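You operate a simulated robot arm through the tools that you are given. There is no shell and no other tool. Be economical: measure what you need, move in short steps, check, and stop when the job is done.

You run a simulated two-armed robot. Do the job below in one go: nothing can be reset, and whatever is moved stays where it is left.

Task
Unlock green machine two and jog its ram forward with both buttons.
Fine: shut the die cover first; the lock pin goes in its cup; switch off after.

Only the result counts: the job must be done as asked and must still hold three seconds after the hand-in. Knocking over, shifting, dropping, spilling or breaking anything else fails it. Lids that push on must go on centred and level and be pressed home; caps that screw on are set level and turned clockwise until they are tight.

Robot
Two 7-joint arms with two-finger parallel grippers on one trunk, on a base that drives. Base frame: it is fixed to the floor where the robot stands at the start and does not move with it; the origin is under the middle of the robot, x ahead of it, y to its left, z up. Lengths are in m, angles in rad, forces in N, time in s.
The left shoulder is at the start at [0.06, 0.144, 0.926], the right one opposite. With the tool pointing down near the work surface each hand reaches from about 0.3 to 0.72 m from the robot's upright axis, wherever it stands, measured 20 degrees to its own side. Places, roughly: die cover of green machine two [0.7, -0.1, 1.1]; green machine two [0.7, -0.4, 0.9]; mouth of the lock socket of green machine one [-1.2, 0.8, 0.9]; mouth of the lock socket of green machine two [0.5, 0.3, 0.9]; pin cup of green machine two [0.5, 0.2, 0.9]; red lock pin one (3x3x5 cm) [-1.2, 0.8, 0.9]; red lock pin two (3x3x5 cm) [0.5, 0.3, 0.9]. Payload 1.57 kg a hand.
The tool frame of a hand sits at the grasp point between the pads (the TCP): z along the fingers, y along the line on which they close. The tips reach 0.03 m beyond it. Largest opening 0.11 m; finger width 0.024, thickness 0.012; the body of the gripper, 0.048 by 0.112 m, starts 0.078 m behind the TCP.
Orientation is that of the tool frame in the base frame, as a unit quaternion [w, x, y, z]. With the fingers straight down and closing along the base's y, the tool's x points along the base's -x, its y along +y and its z along -z.

Tools
- The arms move only by the tool servo_tool. It takes "left_rows", "right_rows" or both (then of equal length, played together; a hand with none holds still); each is a list of rows, each an object (a shift or turn left out is 0, a gripper value left out holds the last) with "delta_pos": the shift along the base's x, y, z in units of 300 mm (1.0 is 300 mm), a list of three; "dr": the turn, a rotation vector about the base's x, y, z in units of 180 degrees (1.0 is 180 degrees), a list of three; "grip": the finger opening in mm, from 0 to 110. In form: [{"delta_pos": [x, y, z], "dr": [wx, wy, wz], "grip": grip}, ...]. A call has 1 to 8 rows; each row is the pose to reach, as a shift and turn from the pose commanded when the call began. A call with a number of a shift or a turn outside -1 to 1 is refused whole. A row lasts 0.2 s, in which the tool goes at most 0.05 m and 0.15 rad; a call with a longer step from one row to the next is refused whole, and so is a gripper value outside its range. Where a pose cannot be reached the arm comes as near as it can. A force on the tool above 60 N (or 10 N above the force at the start of the call, whichever is more), or a blocked arm, ends the call early, and 0.2 s more pass. Each finger travels about 0.045 m/s and halts on what it meets, pressing with about 24 N; the grip force reading is that of the motor and also rises with nothing between the fingers. The clock runs only during rows and for 0.2 s after the last one: add rows that repeat a pose to give the fingers time. It gives the time, the measured TCP pose, the force on the tool (base axes), the opening and the grip force at its end, in the units of the frame above (readings bear some noise), with the torque about the TCP (base axes, N m) and any sound that the robot's microphone picked up.
- Cameras (640 x 400 px; columns grow to the right, rows downward): "scene" is now at [0.0518, 0.0113, 1.5452]; the picture's right is [0.14, -0.99, 0.00], its down [-0.67, -0.09, -0.74] and it looks along [0.73, 0.10, -0.68] (base axes); focal length 277 px, centre (320, 200). "left" rides on the left gripper at [0.07, -0.016, -0.141] in its tool frame; the picture's right is [0.23, 0.97, 0.00], its down [-0.86, 0.20, -0.48] and it looks along [-0.47, 0.11, 0.88] (tool axes); focal length 222 px, centre (320, 200). "right" rides on the right gripper at [0.07, 0.016, -0.141] in its tool frame; the picture's right is [-0.23, 0.97, 0.00], its down [-0.86, -0.20, -0.48] and it looks along [-0.47, -0.11, 0.88] (tool axes); focal length 222 px, centre (320, 200). There is no depth. A picture from a camera that has moved, and an enlarged one, comes with that camera's place and axes in the base frame and with its lens.
- get_image(camera): a new picture of that camera. No time passes.
- move_column(by): slides the trunk up (or, below 0, down) by that many m; the arms and the scene camera ride with it, the base frame stays. It gives what a move gives, with no picture.
- base_move(legs): drives the robot by 1 to 6 legs, each [ahead, left, turn to the left] in m, m and rad, along the robot's own axes; the way and the turn of a leg run together, so that a leg with both is an arc; at most 1.5 m and 3.142 rad a leg. The arms and the cameras ride along, it lands a little off, and it stops where it bumps. It gives what a move gives.
- aim_head(pan, tilt): turns the head with the scene camera to pan (to the left, within 1.501 rad either way) and tilt (down, from -0.506 to 1.204), counted from straight ahead of the robot. It gives what a move gives.
- close_up(camera, box): a new picture of the part [left, top, right, bottom] of that camera's present view, enlarged. No time passes.
- job_done(): hands the job in; it is judged then, once.

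Go step by step. Nothing tells you exact positions but the pictures and the camera data: compare them with the known pose of the tool, close in by small moves and look again before you grip or let go. The budget is 120 turns and 100 pictures, counting those below and the enlarged ones. Unless the task says otherwise, let go and move clear before handing in, and close with one line.

The tools are called after "Call:" as a command line: name --argument value ..., lists and objects as JSON in quotes. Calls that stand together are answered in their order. servo_tool: Moves the arms, as the interface text tells. Its arguments: {"type":"object","properties":{"left_rows":{"type":"array"},"right_rows":{"type":"array"}},"required":[]} The other tools are called the same way: move_column (by) slides the trunk up or down; base_move (legs) drives the base; aim_head (pan, tilt) turns the head that bears the scene camera; get_image (camera) takes a picture; close_up (camera, box) takes an enlarged picture of a part of a camera's view; job_done () hands the job in.

At the start:

```text
clock: 0.0
left_tool_pos: [0.3659, 0.4211, 1.0001]
left_orientation: [0.0, 0.0, 1.0, 0.0]
left_ft_force: [0.1, 0.2, 0.5]
left_wrist_torque: [0.0, -0.01, 0.03]
left_grip_width: 0.1102
left_grasp_force: 0.1
right_tool_pos: [0.461, -0.0244, 1.0003]
right_orientation: [-0.001, 0.0, 1.0, -0.001]
right_ft_force: [0.0, 0.2, -0.3]
right_wrist_torque: [0.02, 0.05, 0.01]
right_grip_width: 0.1099
right_grasp_force: 0.1
trunk travel left (down, up): [-0.525, 0.065]
robot x, y, heading: [0.0006, 0.0013, -0.002]
head pan, tilt: [0.14, 0.742]
```

scene: 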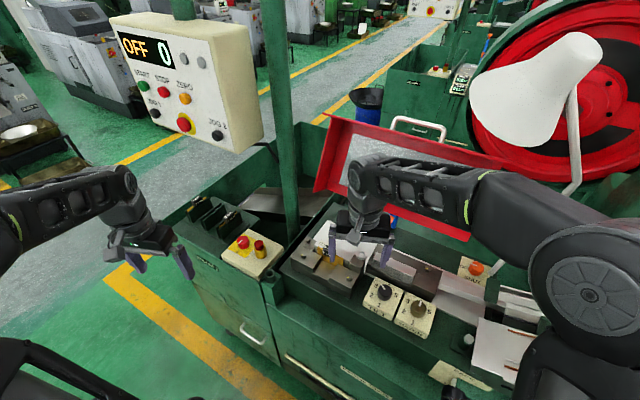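
right: 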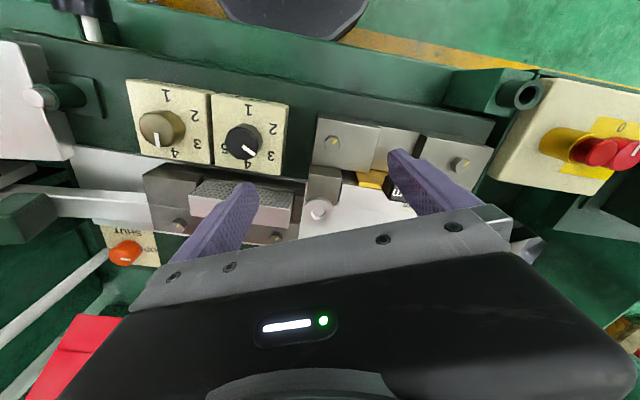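
left: 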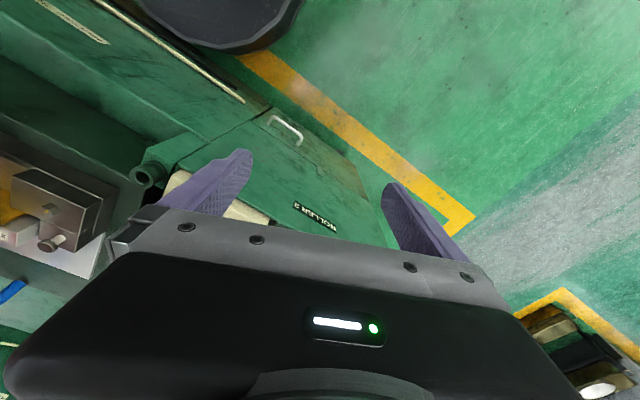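

I see the machine with the hanging control panel (START, STOP, ZERO, JOG 1, JOG 2), a red raised die cover, and a lock-pin box with red parts. I'll take enlarged views of each.

Call:
close_up --camera "scene" --box '[100, 10, 270, 150]'

Call:
close_up --camera "scene" --box '[180, 180, 340, 300]'

Call:
close_up --camera "scene" --box '[280, 100, 520, 400]'

```text
2.86 times, centred on (185, 80) of scene
camera zoom: at [0.0518, 0.0113, 1.5452], right [0.14, -0.99, 0.0], down [-0.67, -0.09, -0.74], along [0.73, 0.1, -0.68], focal length 791 px, centre (706, 543)
```

zoom: 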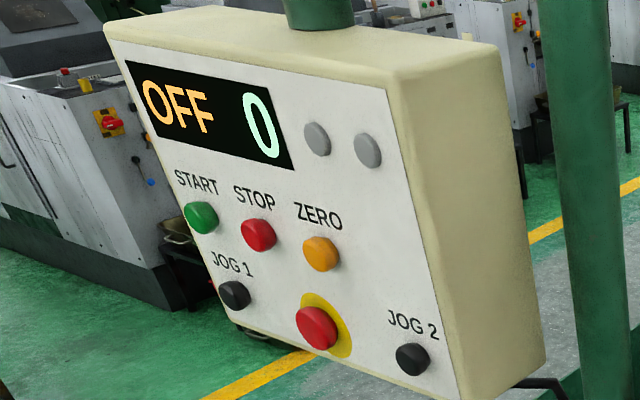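

```text
3.33 times, centred on (260, 240) of scene
camera zoom: at [0.0518, 0.0113, 1.5452], right [0.14, -0.99, 0.0], down [-0.67, -0.09, -0.74], along [0.73, 0.1, -0.68], focal length 923 px, centre (520, 67)
```

zoom: 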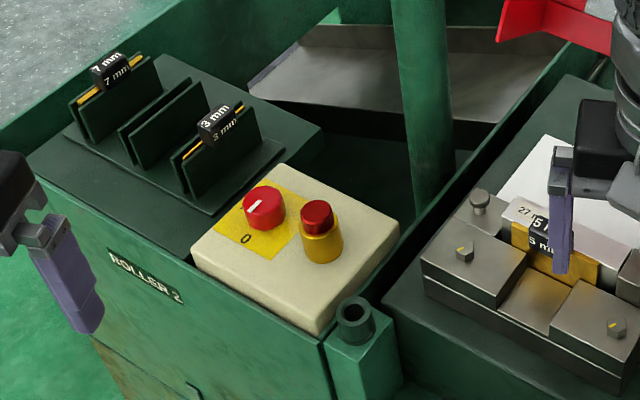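

```text
1.33 times, centred on (400, 250) of scene
camera zoom: at [0.0518, 0.0113, 1.5452], right [0.14, -0.99, 0.0], down [-0.67, -0.09, -0.74], along [0.73, 0.1, -0.68], focal length 369 px, centre (213, 133)
```

zoom: 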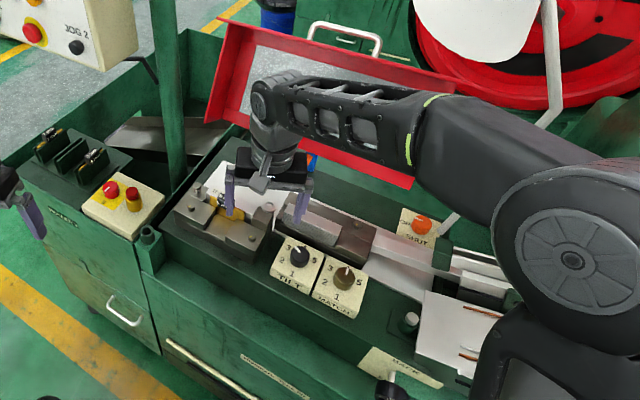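

The green cup stands in front of the switch box, the red pin sits in the yellow socket, and beside it is a red rotary knob at 0. There is also an OPEN/SHUT plate to check, so I'll look more closely.

Call:
close_up --camera "scene" --box '[420, 230, 540, 310]'

Call:
close_up --camera "right" --box '[430, 50, 640, 200]'

Call:
servo_tool --right_rows '[{"delta_pos": [-0.12, -0.08, 0]}, {"delta_pos": [-0.24, -0.16, 0.0]}, {"delta_pos": [-0.35, -0.25, 0.05]}, {"delta_pos": [-0.45, -0.35, 0.1]}, {"delta_pos": [-0.5, -0.45, 0.15]}]'

Call:
get_image --camera "scene"

```text
5.00 times, centred on (480, 270) of scene
camera zoom: at [0.0518, 0.0113, 1.5452], right [0.14, -0.99, 0.0], down [-0.67, -0.09, -0.74], along [0.73, 0.1, -0.68], focal length 1384 px, centre (-480, -150)
```

zoom: 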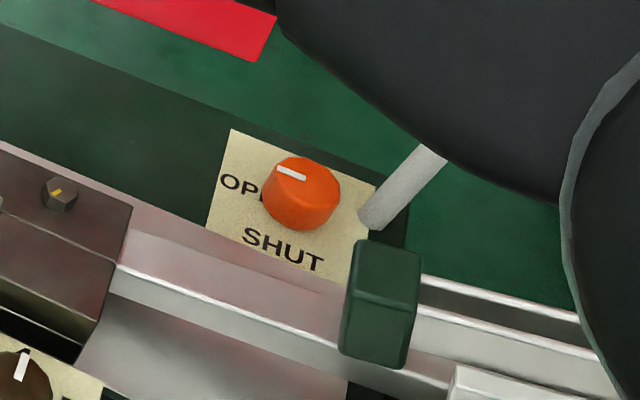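

```text
2.67 times, centred on (535, 125) of right
camera zoom: at [0.391, -0.007, 1.1423], right [0.23, 0.97, 0.0], down [0.86, -0.2, 0.48], along [0.47, -0.11, -0.88], focal length 592 px, centre (-253, 400)
```

zoom: 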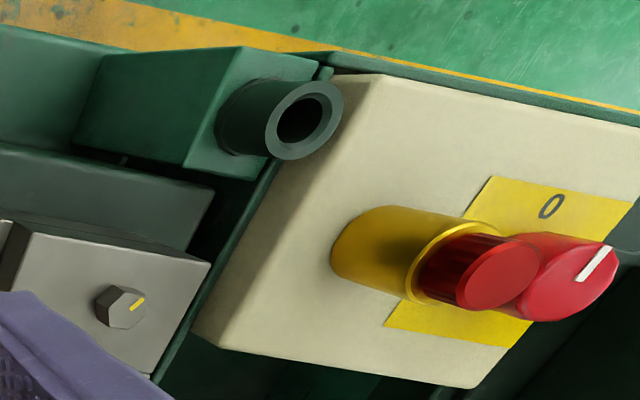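

```text
clock: 1.2
left_tool_pos: [0.3659, 0.4211, 1.0002]
left_orientation: [0.0, 0.001, 1.0, 0.0]
left_ft_force: [-0.9, -0.3, 0.2]
left_wrist_torque: [0.03, -0.05, 0.05]
left_grip_width: 0.11
left_grasp_force: 0.1
right_tool_pos: [0.3083, -0.1579, 1.0435]
right_orientation: [0.0, -0.001, 1.0, 0.0]
right_ft_force: [0.0, 0.1, 0.0]
right_wrist_torque: [-0.03, 0.03, 0.0]
right_grip_width: 0.1101
right_grasp_force: 0.1
trunk travel left (down, up): [-0.525, 0.065]
robot x, y, heading: [-0.002, 0.0013, -0.003]
head pan, tilt: [0.14, 0.742]
```

```text
91 pictures are left
camera scene: at [0.0511, 0.0107, 1.5452], right [0.14, -0.99, 0.0], down [-0.67, -0.09, -0.74], along [0.73, 0.1, -0.67], focal length 277 px, centre (320, 200)
```

scene: 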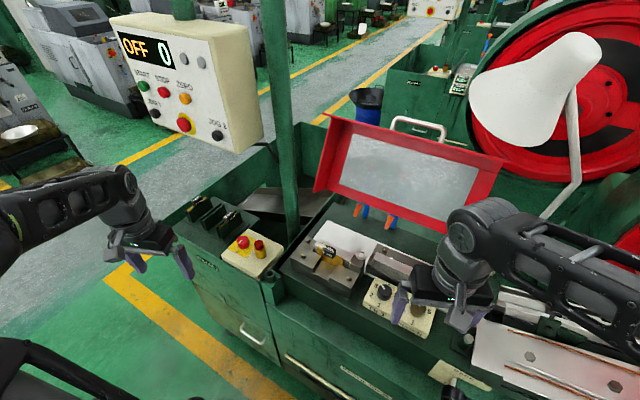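

The cover's inside is visible now: a red frame with a clear pane and a handle at the top edge. I'll zoom on its hinge side.

Call:
close_up --camera "scene" --box '[290, 100, 530, 260]'

Call:
close_up --camera "scene" --box '[260, 200, 400, 300]'

Call:
get_image --camera "right"

```text
2.50 times, centred on (410, 180) of scene
camera zoom: at [0.0511, 0.0107, 1.5452], right [0.14, -0.99, 0.0], down [-0.67, -0.09, -0.74], along [0.73, 0.1, -0.67], focal length 692 px, centre (95, 250)
```

zoom: 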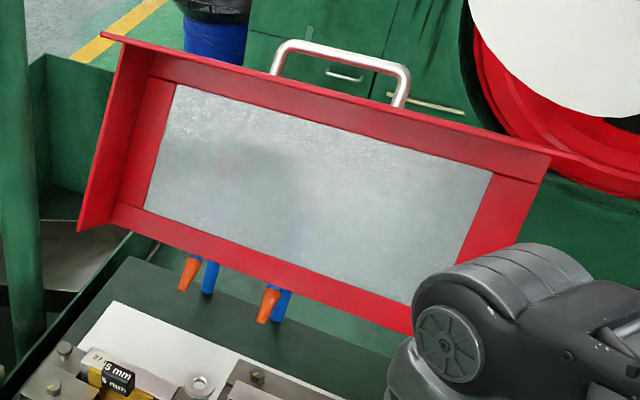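

```text
4.00 times, centred on (330, 250) of scene
camera zoom: at [0.0511, 0.0107, 1.5452], right [0.14, -0.99, 0.0], down [-0.67, -0.09, -0.74], along [0.73, 0.1, -0.67], focal length 1107 px, centre (280, 0)
```

zoom: 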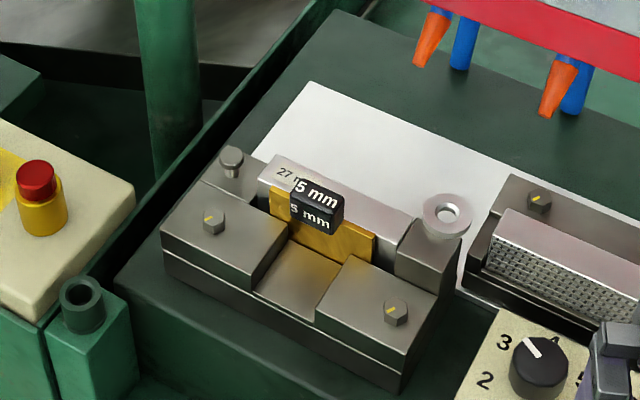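

```text
88 pictures are left
camera right: at [0.2385, -0.1422, 1.1856], right [0.23, 0.97, 0.0], down [0.86, -0.2, 0.48], along [0.47, -0.11, -0.88], focal length 222 px, centre (320, 200)
```

right: 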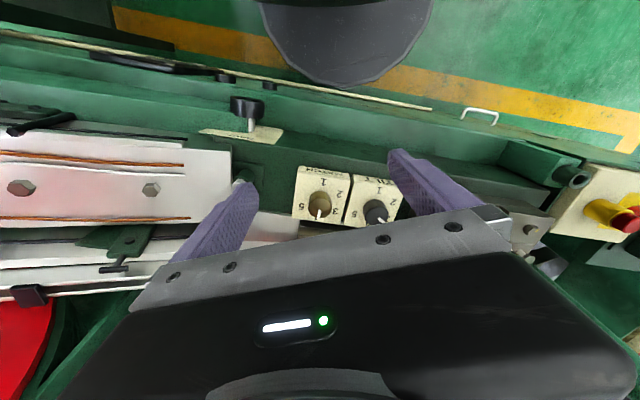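

I need depth, so I'll shift the base slightly left for a stereo baseline and take the same view again.

Call:
base_move --legs '[[0, 0.12, 0]]'

Call:
get_image --camera "scene"

Call:
close_up --camera "scene" --box '[100, 0, 340, 150]'

Call:
close_up --camera "scene" --box '[290, 100, 530, 260]'

Call:
close_up --camera "scene" --box '[230, 200, 370, 300]'

```text
clock: 2.4
left_tool_pos: [0.3689, 0.543, 1.0]
left_orientation: [0.0, 0.002, 1.0, -0.001]
left_ft_force: [0.0, 0.5, 0.1]
left_wrist_torque: [-0.06, 0.02, 0.01]
left_grip_width: 0.11
left_grasp_force: 0.0
right_tool_pos: [0.3093, -0.0369, 1.0425]
right_orientation: [0.0, 0.003, 1.0, 0.0]
right_ft_force: [0.5, 1.7, 0.1]
right_wrist_torque: [-0.02, -0.02, 0.0]
right_grip_width: 0.1098
right_grasp_force: 0.1
trunk travel left (down, up): [-0.525, 0.065]
robot x, y, heading: [-0.0016, 0.1223, -0.006]
head pan, tilt: [0.14, 0.742]
```

```text
87 pictures are left
camera scene: at [0.0521, 0.1341, 1.5452], right [0.13, -0.99, 0.0], down [-0.67, -0.09, -0.74], along [0.73, 0.1, -0.68], focal length 277 px, centre (320, 200)
```

scene: 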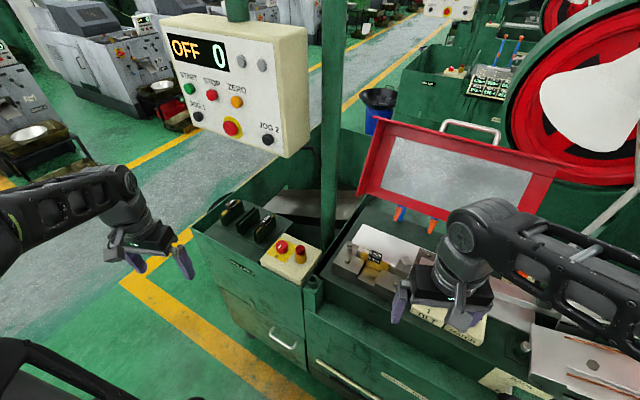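

```text
2.67 times, centred on (220, 75) of scene
camera zoom: at [0.0521, 0.1341, 1.5452], right [0.13, -0.99, 0.0], down [-0.67, -0.09, -0.74], along [0.73, 0.1, -0.68], focal length 738 px, centre (587, 533)
```

zoom: 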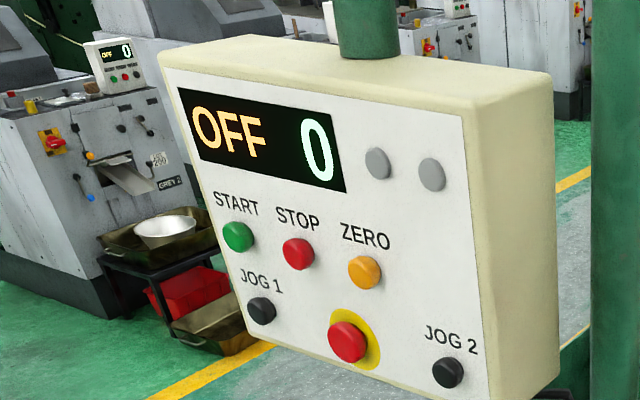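

```text
2.50 times, centred on (410, 180) of scene
camera zoom: at [0.0521, 0.1341, 1.5452], right [0.13, -0.99, 0.0], down [-0.67, -0.09, -0.74], along [0.73, 0.1, -0.68], focal length 692 px, centre (95, 250)
```

zoom: 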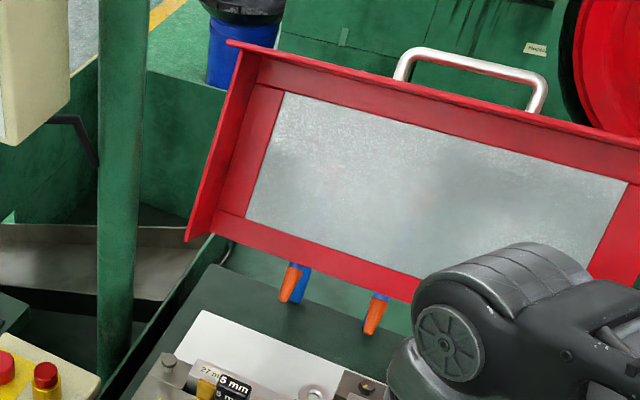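

```text
4.00 times, centred on (300, 250) of scene
camera zoom: at [0.0521, 0.1341, 1.5452], right [0.13, -0.99, 0.0], down [-0.67, -0.09, -0.74], along [0.73, 0.1, -0.68], focal length 1107 px, centre (400, 0)
```

zoom: 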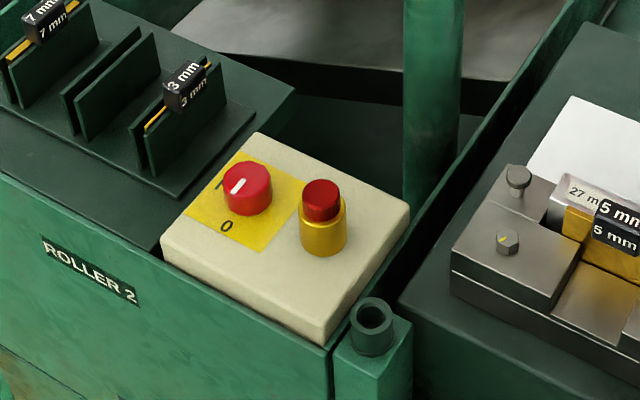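

Stereo gives these positions: JOG1 ≈ (0.677, 0.537, 1.22), JOG2 ≈ (0.592, 0.329, 1.218), pin top ≈ (0.529, 0.256, 0.904), cup mouth ≈ (0.469, 0.211, 0.858), cover handle bar from (0.717, -0.087, 1.229) to (0.676, -0.196, 1.229). The machine is yawed about -22°. I'll go back right and turn the right hand so it can cage the handle from above.

Call:
base_move --legs '[[0, -0.12, 0]]'

Call:
servo_tool --right_rows '[{"delta_pos": [0, 0, 0.12], "dr": [0, 0, 0.0475]}, {"delta_pos": [0, 0, 0.24], "dr": [0, 0, 0.095]}, {"delta_pos": [0, 0, 0.36], "dr": [0, 0, 0.1425]}, {"delta_pos": [0, 0, 0.48], "dr": [0, 0, 0.19]}, {"delta_pos": [0, 0, 0.6], "dr": [0, 0, 0.2375]}, {"delta_pos": [0, 0, 0.72], "dr": [0, 0, 0.285]}, {"delta_pos": [0, 0, 0.84], "dr": [0, 0, 0.3325]}, {"delta_pos": [0, 0, 0.95], "dr": [0, 0, 0.38]}]'

```text
clock: 3.7
left_tool_pos: [0.3669, 0.424, 0.9997]
left_orientation: [-0.001, 0.001, 1.0, 0.001]
left_ft_force: [-0.5, -0.8, -0.5]
left_wrist_torque: [0.05, 0.03, 0.0]
left_grip_width: 0.1102
left_grasp_force: 0.0
right_tool_pos: [0.3095, -0.157, 1.0426]
right_orientation: [0.0, 0.001, 1.0, 0.002]
right_ft_force: [-0.6, 0.4, -0.3]
right_wrist_torque: [0.04, -0.01, 0.02]
right_grip_width: 0.1102
right_grasp_force: 0.1
trunk travel left (down, up): [-0.525, 0.065]
robot x, y, heading: [-0.0004, 0.0006, -0.002]
head pan, tilt: [0.14, 0.742]
```

```text
clock: 5.5
left_tool_pos: [0.3643, 0.4254, 0.9985]
left_orientation: [0.001, 0.0, 1.0, -0.001]
left_ft_force: [-0.7, 0.9, 0.3]
left_wrist_torque: [-0.07, -0.01, 0.0]
left_grip_width: 0.1098
left_grasp_force: 0.1
right_tool_pos: [0.3956, -0.1422, 1.1228]
right_orientation: [0.0, -0.54, 0.842, 0.005]
right_ft_force: [0.5, 0.3, 0.3]
right_wrist_torque: [-0.05, -0.04, 0.0]
right_grip_width: 0.1099
right_grasp_force: 0.1
right hand out of reach, approached as far as the arm can: row 2, 3, 4, 5, 6, 7, 8
trunk travel left (down, up): [-0.525, 0.065]
robot x, y, heading: [-0.0012, 0.0032, 0.001]
head pan, tilt: [0.14, 0.742]
```

The hand yawed, but the high close-in point was out of reach. Now I'll pitch the fingers forward while going ahead.

Call:
servo_tool --right_rows '[{"delta_pos": [0.1, 0, 0], "dr": [-0.0174, -0.0436, 0]}, {"delta_pos": [0.2, 0.0, 0], "dr": [-0.0348, -0.0872, 0]}, {"delta_pos": [0.3, 0, 0], "dr": [-0.0522, -0.131, 0]}, {"delta_pos": [0.35, 0, 0], "dr": [-0.0696, -0.174, 0]}, {"delta_pos": [0.4, 0, 0], "dr": [-0.082, -0.206, 0]}, {"delta_pos": [0.4, 0, 0], "dr": [-0.082, -0.206, 0]}]'

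Call:
get_image --camera "scene"

Call:
get_image --camera "right"

```text
clock: 6.9
left_tool_pos: [0.366, 0.4244, 0.9996]
left_orientation: [-0.001, 0.001, 1.0, 0.0]
left_ft_force: [-0.4, 0.8, 0.2]
left_wrist_torque: [0.0, -0.03, 0.03]
left_grip_width: 0.1101
left_grasp_force: 0.1
right_tool_pos: [0.515, -0.1476, 1.1246]
right_orientation: [0.2, -0.508, 0.792, -0.272]
right_ft_force: [-0.2, -0.1, 0.4]
right_wrist_torque: [0.01, -0.05, 0.01]
right_grip_width: 0.1098
right_grasp_force: 0.1
trunk travel left (down, up): [-0.525, 0.065]
robot x, y, heading: [0.0005, 0.0003, -0.004]
head pan, tilt: [0.14, 0.742]
```

```text
83 pictures are left
camera scene: at [0.0516, 0.0136, 1.5452], right [0.14, -0.99, 0.0], down [-0.67, -0.09, -0.74], along [0.73, 0.1, -0.68], focal length 277 px, centre (320, 200)
```

scene: 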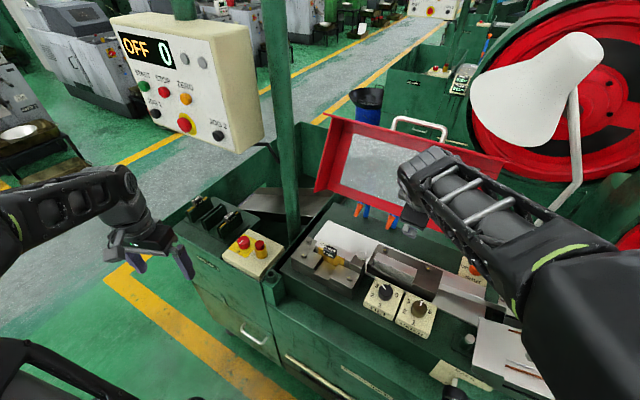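

```text
82 pictures are left
camera right: at [0.392, -0.1728, 1.2219], right [-0.59, 0.53, -0.61], down [0.2, 0.82, 0.53], along [0.78, 0.19, -0.59], focal length 222 px, centre (320, 200)
```

right: 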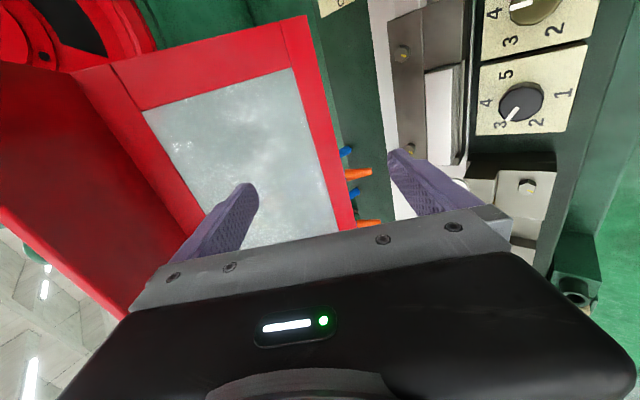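

The hand is in front of the open cover. I'll raise it straight up clear of the lip before going over to the handle.

Call:
servo_tool --right_rows '[{"delta_pos": [-0.05, 0, 0.15]}, {"delta_pos": [-0.05, 0, 0.3]}, {"delta_pos": [-0.05, 0, 0.45]}, {"delta_pos": [-0.05, 0, 0.6]}, {"delta_pos": [-0.05, 0, 0.7], "grip": 60}, {"delta_pos": [-0.05, 0, 0.7], "grip": 40}]'

Call:
get_image --camera "scene"

Call:
get_image --camera "right"

```text
clock: 8.3
left_tool_pos: [0.3658, 0.4238, 1.0004]
left_orientation: [-0.001, 0.001, 1.0, 0.001]
left_ft_force: [0.5, -0.2, -0.5]
left_wrist_torque: [-0.03, 0.02, -0.01]
left_grip_width: 0.11
left_grasp_force: 0.1
right_tool_pos: [0.5021, -0.1442, 1.3365]
right_orientation: [0.199, -0.509, 0.792, -0.272]
right_ft_force: [-0.3, 0.3, -0.3]
right_wrist_torque: [-0.03, -0.01, 0.0]
right_grip_width: 0.0601
right_grasp_force: 0.2
trunk travel left (down, up): [-0.525, 0.065]
robot x, y, heading: [-0.0009, 0.0046, -0.004]
head pan, tilt: [0.14, 0.742]
```

```text
81 pictures are left
camera scene: at [0.0518, 0.0138, 1.5452], right [0.14, -0.99, 0.0], down [-0.67, -0.09, -0.74], along [0.73, 0.1, -0.68], focal length 277 px, centre (320, 200)
```

scene: 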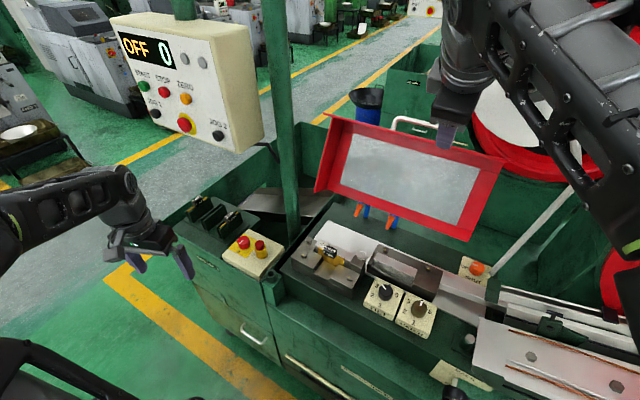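

```text
80 pictures are left
camera right: at [0.3791, -0.1706, 1.4343], right [-0.59, 0.53, -0.61], down [0.2, 0.82, 0.53], along [0.78, 0.19, -0.59], focal length 222 px, centre (320, 200)
```

right: 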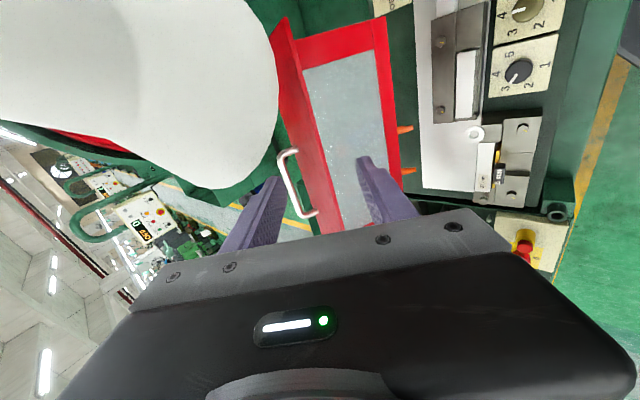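

The handle is visible in the wrist view and the lamp shade is close on the right. I'll zoom in to refine the handle position and lamp clearance.

Call:
close_up --camera "right" --box '[220, 120, 380, 220]'

Call:
close_up --camera "scene" --box '[360, 80, 520, 180]'

```text
4.00 times, centred on (300, 170) of right
camera zoom: at [0.3791, -0.1706, 1.4343], right [-0.59, 0.53, -0.61], down [0.2, 0.82, 0.53], along [0.78, 0.19, -0.59], focal length 888 px, centre (400, 320)
```

zoom: 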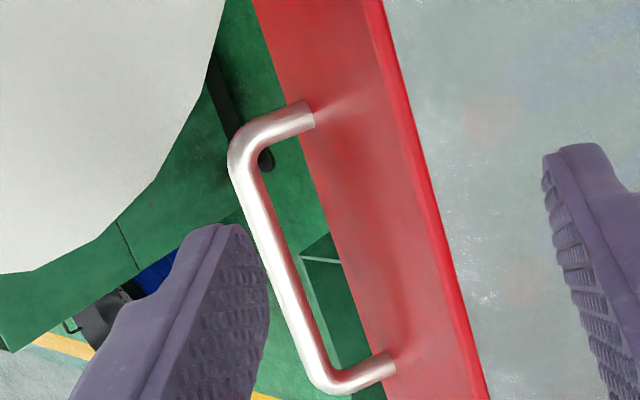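

```text
4.00 times, centred on (440, 130) of scene
camera zoom: at [0.0518, 0.0138, 1.5452], right [0.14, -0.99, 0.0], down [-0.67, -0.09, -0.74], along [0.73, 0.1, -0.68], focal length 1107 px, centre (-160, 480)
```

zoom: 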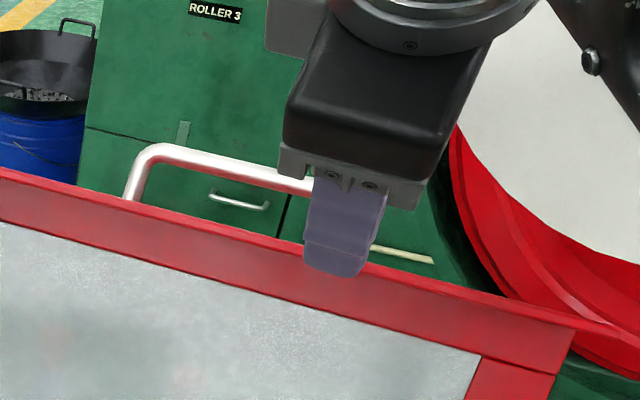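

Wrist view agrees with the stereo estimate of the handle (±5 mm). I'll move to a pre-grasp just above and in front of the bar, toward its left end to stay clear of the lamp.

Call:
servo_tool --right_rows '[{"delta_pos": [0.0, 0.07, 0.0], "grip": 40}, {"delta_pos": [0.13, 0.137, -0.03], "grip": 34}, {"delta_pos": [0.26, 0.137, -0.07], "grip": 34}, {"delta_pos": [0.39, 0.137, -0.11], "grip": 34}, {"delta_pos": [0.52, 0.137, -0.148], "grip": 34}, {"delta_pos": [0.52, 0.137, -0.148], "grip": 34}]'

Call:
get_image --camera "right"

Call:
close_up --camera "scene" --box '[360, 80, 520, 180]'

```text
clock: 9.7
left_tool_pos: [0.3649, 0.4236, 1.0002]
left_orientation: [-0.001, 0.001, 1.0, 0.0]
left_ft_force: [-0.4, -0.8, -0.8]
left_wrist_torque: [0.03, 0.01, -0.03]
left_grip_width: 0.1101
left_grasp_force: 0.1
right_tool_pos: [0.6537, -0.1023, 1.2927]
right_orientation: [0.2, -0.509, 0.792, -0.272]
right_ft_force: [-0.2, -0.4, 0.2]
right_wrist_torque: [-0.03, -0.03, 0.03]
right_grip_width: 0.0343
right_grasp_force: 0.1
trunk travel left (down, up): [-0.525, 0.065]
robot x, y, heading: [-0.0019, -0.0026, -0.003]
head pan, tilt: [0.14, 0.742]
```

```text
77 pictures are left
camera right: at [0.5314, -0.1294, 1.391], right [-0.59, 0.53, -0.61], down [0.2, 0.82, 0.53], along [0.78, 0.19, -0.59], focal length 222 px, centre (320, 200)
```

right: 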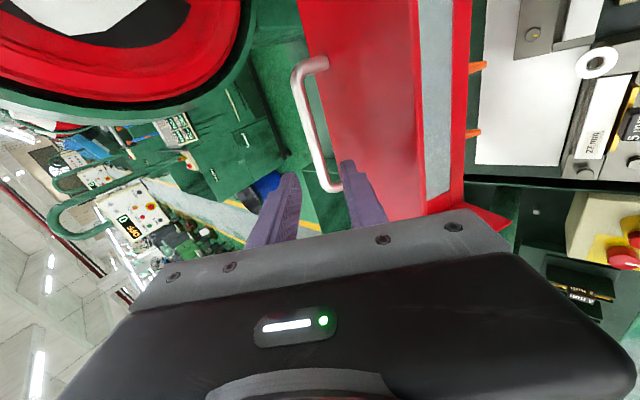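

```text
4.00 times, centred on (440, 130) of scene
camera zoom: at [0.0508, 0.0141, 1.5452], right [0.14, -0.99, 0.0], down [-0.67, -0.09, -0.74], along [0.73, 0.1, -0.67], focal length 1107 px, centre (-160, 480)
```

zoom: 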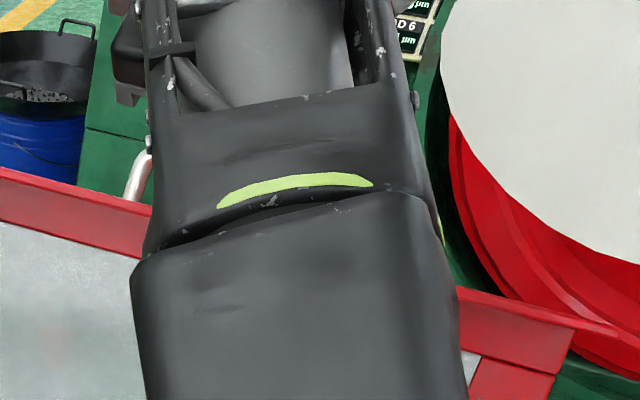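

The bar lies on the tool axis, about 8 cm ahead, and the lamp is clear. I'll advance along the fingers to straddle the bar.

Call:
servo_tool --right_rows '[{"delta_pos": [0.03, -0.012, -0.04]}, {"delta_pos": [0.06, -0.024, -0.08]}, {"delta_pos": [0.09, -0.036, -0.12]}, {"delta_pos": [0.124, -0.048, -0.162]}, {"delta_pos": [0.124, -0.048, -0.162]}]'

Call:
close_up --camera "right" --box '[200, 80, 440, 230]'

```text
clock: 10.9
left_tool_pos: [0.3677, 0.4236, 1.0]
left_orientation: [0.001, 0.001, 1.0, 0.0]
left_ft_force: [0.3, -0.9, 0.0]
left_wrist_torque: [0.0, -0.03, -0.02]
left_grip_width: 0.1103
left_grasp_force: 0.2
right_tool_pos: [0.6938, -0.1174, 1.245]
right_orientation: [0.199, -0.508, 0.792, -0.272]
right_ft_force: [-0.2, 0.1, 2.5]
right_wrist_torque: [0.0, 0.04, 0.04]
right_grip_width: 0.0321
right_grasp_force: 0.0
trunk travel left (down, up): [-0.525, 0.065]
robot x, y, heading: [0.0012, 0.0042, -0.003]
head pan, tilt: [0.14, 0.742]
```

```text
2.67 times, centred on (320, 155) of right
camera zoom: at [0.5705, -0.1436, 1.3416], right [-0.59, 0.53, -0.61], down [0.2, 0.82, 0.53], along [0.78, 0.19, -0.59], focal length 592 px, centre (320, 320)
```

zoom: 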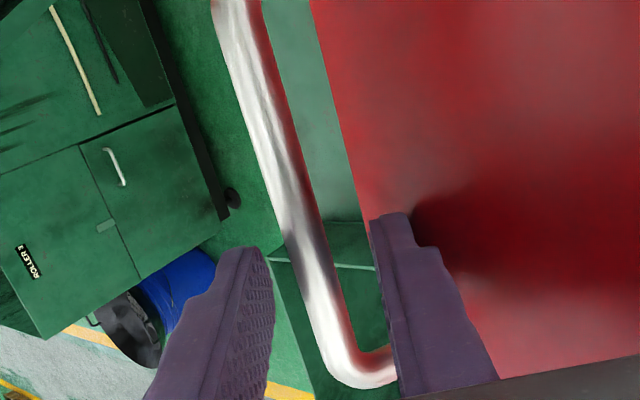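

The bar is between the fingers with the front finger lightly touching the flange. I'll narrow to a 24 mm cage, then begin swinging the cover along its arc toward the robot.

Call:
servo_tool --right_rows '[{"delta_pos": [0, 0, 0.01], "grip": 24}, {"delta_pos": [0, 0, 0.01], "grip": 24}, {"delta_pos": [-0.035, 0.014, 0.015], "grip": 24}, {"delta_pos": [-0.071, 0.028, 0.018], "grip": 24}, {"delta_pos": [-0.11, 0.044, 0.025], "grip": 24}, {"delta_pos": [-0.148, 0.059, 0.025], "grip": 24}]'

Call:
get_image --camera "right"

Call:
get_image --camera "scene"

```text
clock: 12.3
left_tool_pos: [0.3651, 0.4237, 1.0012]
left_orientation: [0.001, 0.002, 1.0, 0.0]
left_ft_force: [-0.1, -0.3, -0.5]
left_wrist_torque: [-0.01, 0.01, -0.02]
left_grip_width: 0.1099
left_grasp_force: 0.1
right_tool_pos: [0.6468, -0.1018, 1.2554]
right_orientation: [0.201, -0.508, 0.791, -0.274]
right_ft_force: [5.0, -0.9, 29.1]
right_wrist_torque: [-0.25, -0.15, 0.17]
right_grip_width: 0.0261
right_grasp_force: 5.9
trunk travel left (down, up): [-0.525, 0.065]
robot x, y, heading: [0.0016, 0.0059, -0.001]
head pan, tilt: [0.14, 0.742]
```

```text
74 pictures are left
camera right: at [0.5236, -0.127, 1.3523], right [-0.58, 0.53, -0.61], down [0.2, 0.83, 0.53], along [0.79, 0.19, -0.59], focal length 222 px, centre (320, 200)
```

right: 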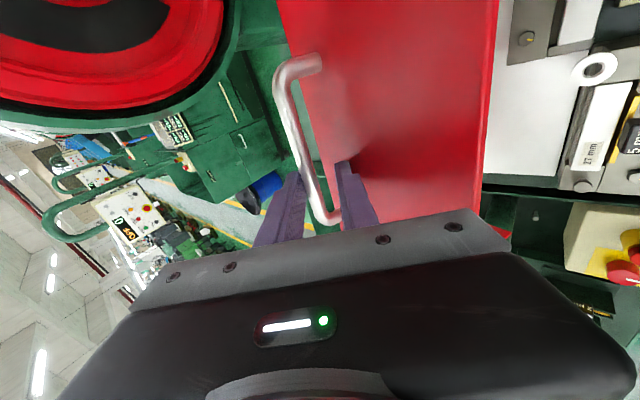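

```text
73 pictures are left
camera scene: at [0.0494, 0.0142, 1.5457], right [0.14, -0.99, 0.0], down [-0.67, -0.09, -0.74], along [0.73, 0.1, -0.67], focal length 277 px, centre (320, 200)
```

scene: 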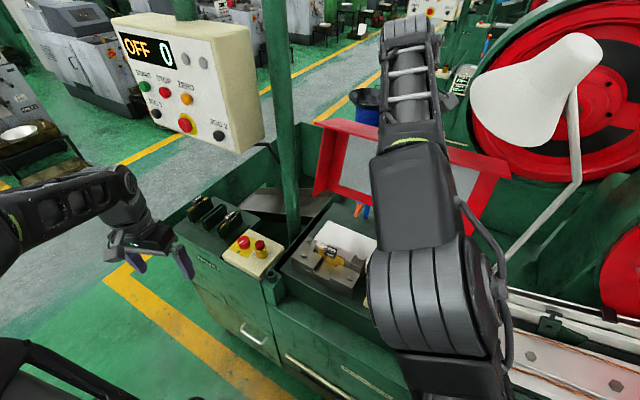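

The front finger presses on the flange (29 N up). I'll lift a touch and tilt the fingers 20° closer to vertical around the bar to free it.

Call:
servo_tool --right_rows '[{"delta_pos": [0.006, -0.002, 0.01], "dr": [0.0137, 0.0343, 0], "grip": 26}, {"delta_pos": [0.012, -0.005, 0.017], "dr": [0.0273, 0.0687, 0], "grip": 26}, {"delta_pos": [0.018, -0.008, 0.024], "dr": [0.041, 0.103, 0], "grip": 26}, {"delta_pos": [0.018, -0.008, 0.024], "dr": [0.041, 0.103, 0], "grip": 26}]'

Call:
close_up --camera "right" --box '[200, 80, 440, 230]'

```text
clock: 12.8
left_tool_pos: [0.3663, 0.4231, 0.9997]
left_orientation: [0.001, 0.001, 1.0, 0.0]
left_ft_force: [0.7, 0.0, 0.0]
left_wrist_torque: [0.0, 0.03, 0.03]
left_grip_width: 0.1103
left_grasp_force: 0.0
right_tool_pos: [0.6516, -0.1048, 1.2547]
right_orientation: [0.171, -0.519, 0.809, -0.219]
right_ft_force: [-0.6, 0.0, 10.2]
right_wrist_torque: [-0.04, 0.1, 0.0]
right_grip_width: 0.0243
right_grasp_force: 0.0
right hand out of reach, approached as far as the arm can: row 2
trunk travel left (down, up): [-0.525, 0.065]
robot x, y, heading: [-0.0021, 0.0031, -0.001]
head pan, tilt: [0.14, 0.742]
stopped in row 2 (right hand): the force on the tool passed its limit at 76 N (the readings are from after the stop); the commanded pose is now the measured one
```

```text
2.67 times, centred on (320, 155) of right
camera zoom: at [0.5397, -0.1377, 1.3637], right [-0.65, 0.56, -0.51], down [0.26, 0.79, 0.55], along [0.71, 0.23, -0.66], focal length 592 px, centre (320, 320)
```

zoom: 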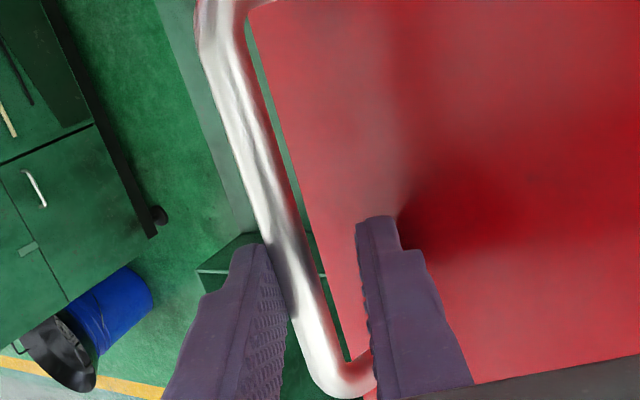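

The force has dropped to 10 N and the cage still holds the bar. I'll continue pulling toward the robot in small steps with a slight lift.

Call:
servo_tool --right_rows '[{"delta_pos": [-0.01, 0.004, 0.015], "grip": 26}, {"delta_pos": [-0.04, 0.016, 0.02], "grip": 26}, {"delta_pos": [-0.075, 0.03, 0.022], "grip": 26}, {"delta_pos": [-0.11, 0.044, 0.022], "grip": 26}]'

Call:
close_up --camera "right" --box '[200, 80, 440, 230]'

```text
clock: 13.8
left_tool_pos: [0.3656, 0.4248, 1.0]
left_orientation: [-0.001, 0.001, 1.0, -0.001]
left_ft_force: [0.2, -0.3, 0.3]
left_wrist_torque: [-0.01, -0.02, 0.0]
left_grip_width: 0.11
left_grasp_force: 0.0
right_tool_pos: [0.6176, -0.0891, 1.2603]
right_orientation: [0.17, -0.519, 0.809, -0.218]
right_ft_force: [1.5, -0.4, 9.3]
right_wrist_torque: [-0.13, 0.04, 0.03]
right_grip_width: 0.0282
right_grasp_force: 3.4
trunk travel left (down, up): [-0.525, 0.065]
robot x, y, heading: [-0.001, 0.0019, 0.001]
head pan, tilt: [0.14, 0.742]
```

```text
2.67 times, centred on (320, 155) of right
camera zoom: at [0.5063, -0.1222, 1.3694], right [-0.65, 0.56, -0.5], down [0.26, 0.79, 0.55], along [0.71, 0.23, -0.66], focal length 592 px, centre (320, 320)
```

zoom: 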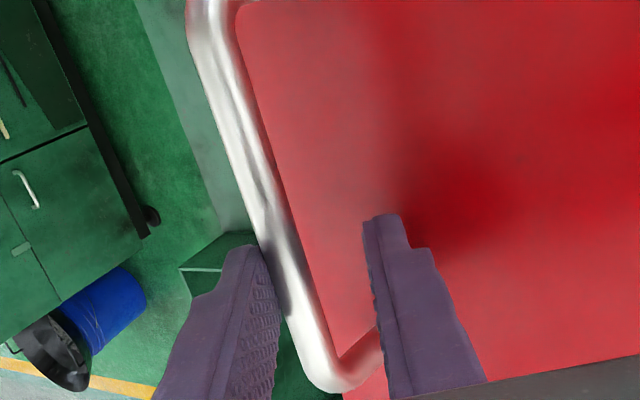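

It is swinging smoothly. Continuing along the arc past the top.

Call:
servo_tool --right_rows '[{"delta_pos": [-0.038, 0.015, 0.0], "grip": 26}, {"delta_pos": [-0.076, 0.03, -0.003], "grip": 26}, {"delta_pos": [-0.114, 0.045, -0.01], "grip": 26}, {"delta_pos": [-0.151, 0.06, -0.022], "grip": 26}, {"delta_pos": [-0.187, 0.075, -0.037], "grip": 26}, {"delta_pos": [-0.223, 0.089, -0.052], "grip": 26}]'

Call:
get_image --camera "right"

Call:
get_image --camera "scene"

```text
clock: 15.2
left_tool_pos: [0.3636, 0.4243, 1.0003]
left_orientation: [0.001, 0.0, 1.0, -0.001]
left_ft_force: [-0.2, -0.5, 0.2]
left_wrist_torque: [0.02, 0.0, -0.02]
left_grip_width: 0.1102
left_grasp_force: 0.1
right_tool_pos: [0.5484, -0.0626, 1.2456]
right_orientation: [0.17, -0.519, 0.809, -0.219]
right_ft_force: [-6.6, 5.7, 22.7]
right_wrist_torque: [-0.01, 0.42, -0.08]
right_grip_width: 0.0237
right_grasp_force: 0.1
trunk travel left (down, up): [-0.525, 0.065]
robot x, y, heading: [-0.0006, 0.004, 0.002]
head pan, tilt: [0.14, 0.742]
```

```text
70 pictures are left
camera right: at [0.4376, -0.095, 1.3544], right [-0.65, 0.56, -0.51], down [0.26, 0.79, 0.55], along [0.71, 0.23, -0.66], focal length 222 px, centre (320, 200)
```

right: 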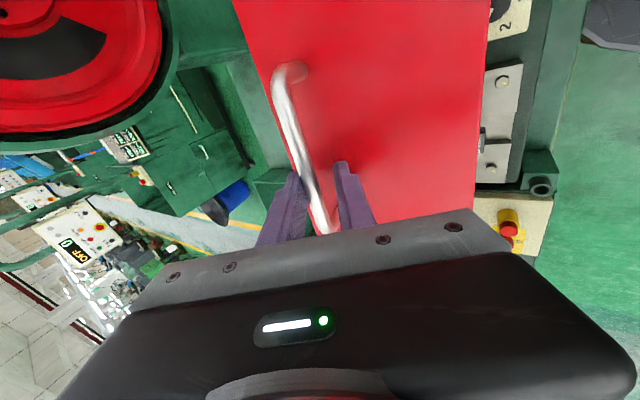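

```text
69 pictures are left
camera scene: at [0.0487, 0.0152, 1.5455], right [0.14, -0.99, 0.0], down [-0.67, -0.09, -0.74], along [0.73, 0.1, -0.67], focal length 277 px, centre (320, 200)
```

scene: 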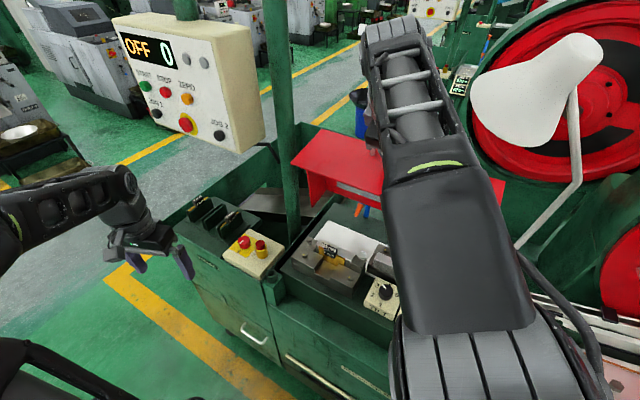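

Cover is past vertical and coming down. Continuing the arc.

Call:
servo_tool --right_rows '[{"delta_pos": [-0.04, 0.016, -0.005], "grip": 26}, {"delta_pos": [-0.075, 0.03, -0.025], "grip": 26}, {"delta_pos": [-0.11, 0.044, -0.05], "grip": 26}, {"delta_pos": [-0.138, 0.055, -0.07], "grip": 26}, {"delta_pos": [-0.17, 0.068, -0.098], "grip": 26}, {"delta_pos": [-0.2, 0.08, -0.125], "grip": 26}]'

Call:
get_image --camera "right"

```text
clock: 16.6
left_tool_pos: [0.3645, 0.4258, 0.9997]
left_orientation: [0.001, 0.0, 1.0, 0.0]
left_ft_force: [1.0, 0.6, -0.2]
left_wrist_torque: [-0.03, -0.01, 0.03]
left_grip_width: 0.1102
left_grasp_force: 0.1
right_tool_pos: [0.4889, -0.0372, 1.2081]
right_orientation: [0.17, -0.519, 0.809, -0.218]
right_ft_force: [-5.1, 14.1, 16.2]
right_wrist_torque: [0.43, 0.33, -0.15]
right_grip_width: 0.0266
right_grasp_force: 0.6
trunk travel left (down, up): [-0.525, 0.065]
robot x, y, heading: [0.0008, 0.0017, -0.004]
head pan, tilt: [0.14, 0.742]
```

```text
68 pictures are left
camera right: at [0.3773, -0.0703, 1.3176], right [-0.65, 0.56, -0.51], down [0.26, 0.79, 0.55], along [0.71, 0.23, -0.66], focal length 222 px, centre (320, 200)
```

right: 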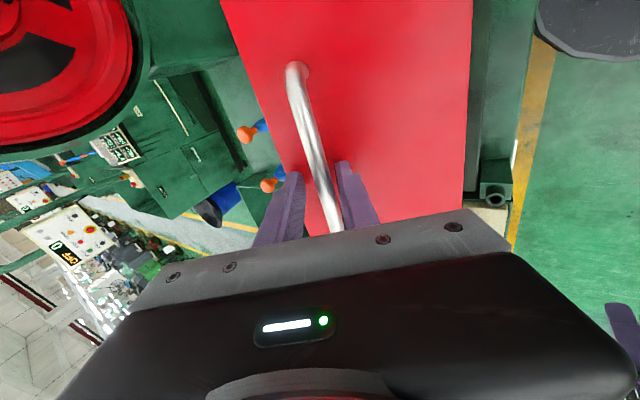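

Some side load appears; I'll relieve it a little while continuing down.

Call:
servo_tool --right_rows '[{"delta_pos": [-0.012, 0.02, 0.012], "grip": 28}, {"delta_pos": [-0.045, 0.033, -0.02], "grip": 28}, {"delta_pos": [-0.08, 0.046, -0.058], "grip": 28}, {"delta_pos": [-0.11, 0.06, -0.1], "grip": 28}, {"delta_pos": [-0.139, 0.07, -0.14], "grip": 28}, {"delta_pos": [-0.165, 0.081, -0.18], "grip": 28}]'

Call:
get_image --camera "right"

Call:
get_image --camera "scene"

```text
clock: 18.2
left_tool_pos: [0.3597, 0.4245, 1.0022]
left_orientation: [0.003, 0.001, 1.0, 0.0]
left_ft_force: [0.5, -0.5, -0.3]
left_wrist_torque: [0.03, -0.02, 0.01]
left_grip_width: 0.1099
left_grasp_force: 0.0
right_tool_pos: [0.432, -0.0138, 1.1565]
right_orientation: [0.172, -0.52, 0.807, -0.22]
right_ft_force: [-31.8, -0.7, 26.7]
right_wrist_torque: [-0.72, -0.4, -0.69]
right_grip_width: 0.0247
right_grasp_force: 0.1
trunk travel left (down, up): [-0.525, 0.065]
robot x, y, heading: [-0.0009, 0.0017, -0.003]
head pan, tilt: [0.14, 0.742]
stopped in row 6 (right hand): the force on the tool passed its limit at 61 N (the readings are from after the stop); the commanded pose is now the measured one
```

```text
67 pictures are left
camera right: at [0.3201, -0.0469, 1.265], right [-0.65, 0.56, -0.51], down [0.25, 0.79, 0.55], along [0.71, 0.23, -0.66], focal length 222 px, centre (320, 200)
```

right: 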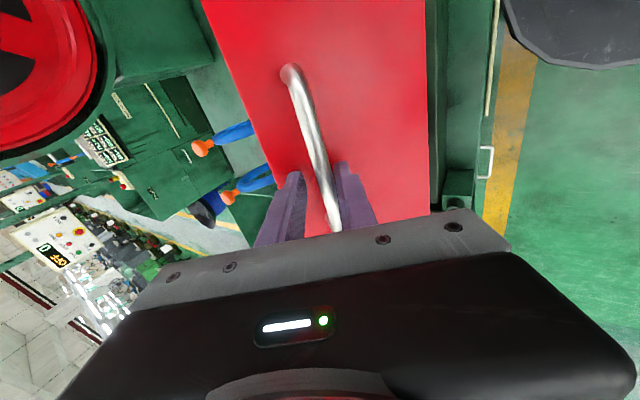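

```text
66 pictures are left
camera scene: at [0.0419, 0.0135, 1.5454], right [0.14, -0.99, 0.0], down [-0.66, -0.09, -0.74], along [0.73, 0.1, -0.67], focal length 277 px, centre (320, 200)
```

scene: 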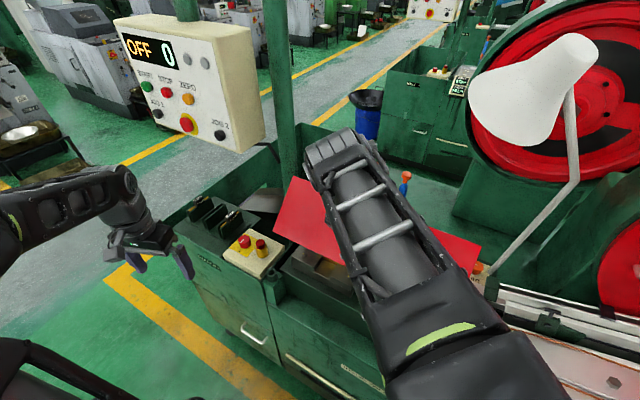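

The finger tips press against the flange now. I'll back off along the fingers, then continue.

Call:
servo_tool --right_rows '[{"delta_pos": [-0.03, 0.012, 0.035], "grip": 28}, {"delta_pos": [-0.04, 0.016, 0.045], "grip": 28}, {"delta_pos": [-0.065, 0.026, 0.01], "grip": 28}, {"delta_pos": [-0.09, 0.036, -0.025], "grip": 28}, {"delta_pos": [-0.11, 0.044, -0.06], "grip": 28}]'

Call:
get_image --camera "right"

```text
clock: 19.4
left_tool_pos: [0.3663, 0.4249, 1.0001]
left_orientation: [0.0, 0.0, 1.0, 0.0]
left_ft_force: [-0.4, 0.0, 1.3]
left_wrist_torque: [0.03, 0.01, -0.01]
left_grip_width: 0.11
left_grasp_force: 0.2
right_tool_pos: [0.4065, -0.0007, 1.134]
right_orientation: [0.17, -0.52, 0.808, -0.218]
right_ft_force: [1.3, 0.0, 1.9]
right_wrist_torque: [-0.07, -0.03, 0.0]
right_grip_width: 0.0303
right_grasp_force: 1.4
trunk travel left (down, up): [-0.525, 0.065]
robot x, y, heading: [-0.0024, 0.0041, -0.001]
head pan, tilt: [0.14, 0.742]
```

```text
65 pictures are left
camera right: at [0.2959, -0.0352, 1.2442], right [-0.66, 0.56, -0.5], down [0.26, 0.79, 0.55], along [0.71, 0.23, -0.66], focal length 222 px, centre (320, 200)
```

right: 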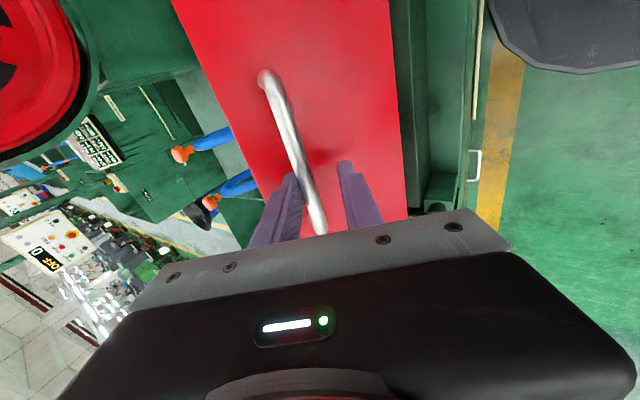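

Forces are low now; updated arc fit says roughly 30° remain. Continuing down.

Call:
servo_tool --right_rows '[{"delta_pos": [-0.03, 0.012, -0.05], "grip": 28}, {"delta_pos": [-0.056, 0.022, -0.1], "grip": 28}, {"delta_pos": [-0.078, 0.031, -0.152], "grip": 28}, {"delta_pos": [-0.096, 0.038, -0.205], "grip": 28}]'

Call:
get_image --camera "right"

Call:
get_image --camera "scene"

```text
clock: 20.4
left_tool_pos: [0.3659, 0.4241, 1.0]
left_orientation: [0.001, 0.0, 1.0, 0.001]
left_ft_force: [0.5, -0.6, 1.1]
left_wrist_torque: [-0.03, 0.01, 0.01]
left_grip_width: 0.1099
left_grasp_force: 0.1
right_tool_pos: [0.3773, 0.0089, 1.0745]
right_orientation: [0.168, -0.52, 0.809, -0.218]
right_ft_force: [2.2, -0.9, 0.9]
right_wrist_torque: [-0.07, -0.03, 0.01]
right_grip_width: 0.0312
right_grasp_force: 2.0
trunk travel left (down, up): [-0.525, 0.065]
robot x, y, heading: [0.0002, 0.0029, -0.003]
head pan, tilt: [0.14, 0.742]
```

```text
64 pictures are left
camera right: at [0.2654, -0.0233, 1.1836], right [-0.66, 0.56, -0.5], down [0.26, 0.79, 0.55], along [0.71, 0.23, -0.67], focal length 222 px, centre (320, 200)
```

right: 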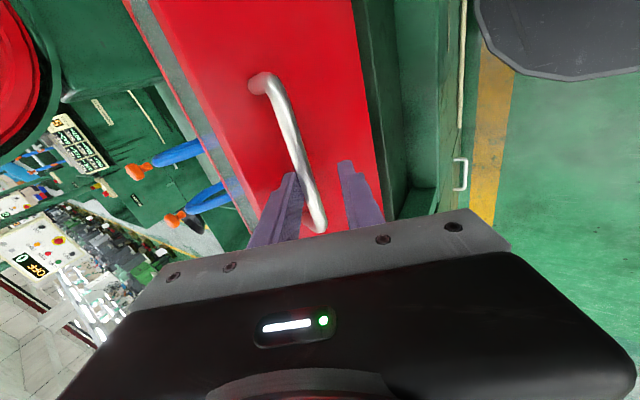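

```text
63 pictures are left
camera scene: at [0.0515, 0.0138, 1.5452], right [0.14, -0.99, 0.0], down [-0.67, -0.09, -0.74], along [0.73, 0.1, -0.68], focal length 277 px, centre (320, 200)
```

scene: 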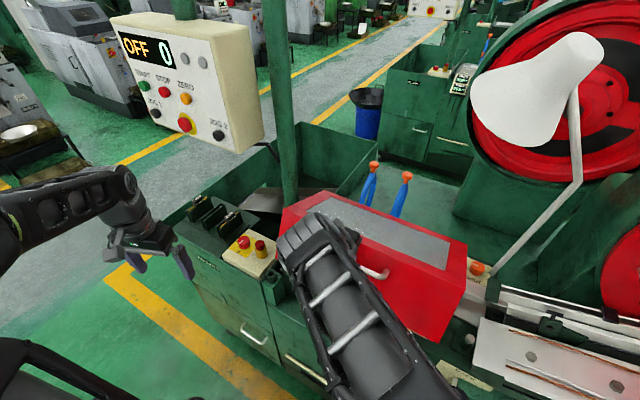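

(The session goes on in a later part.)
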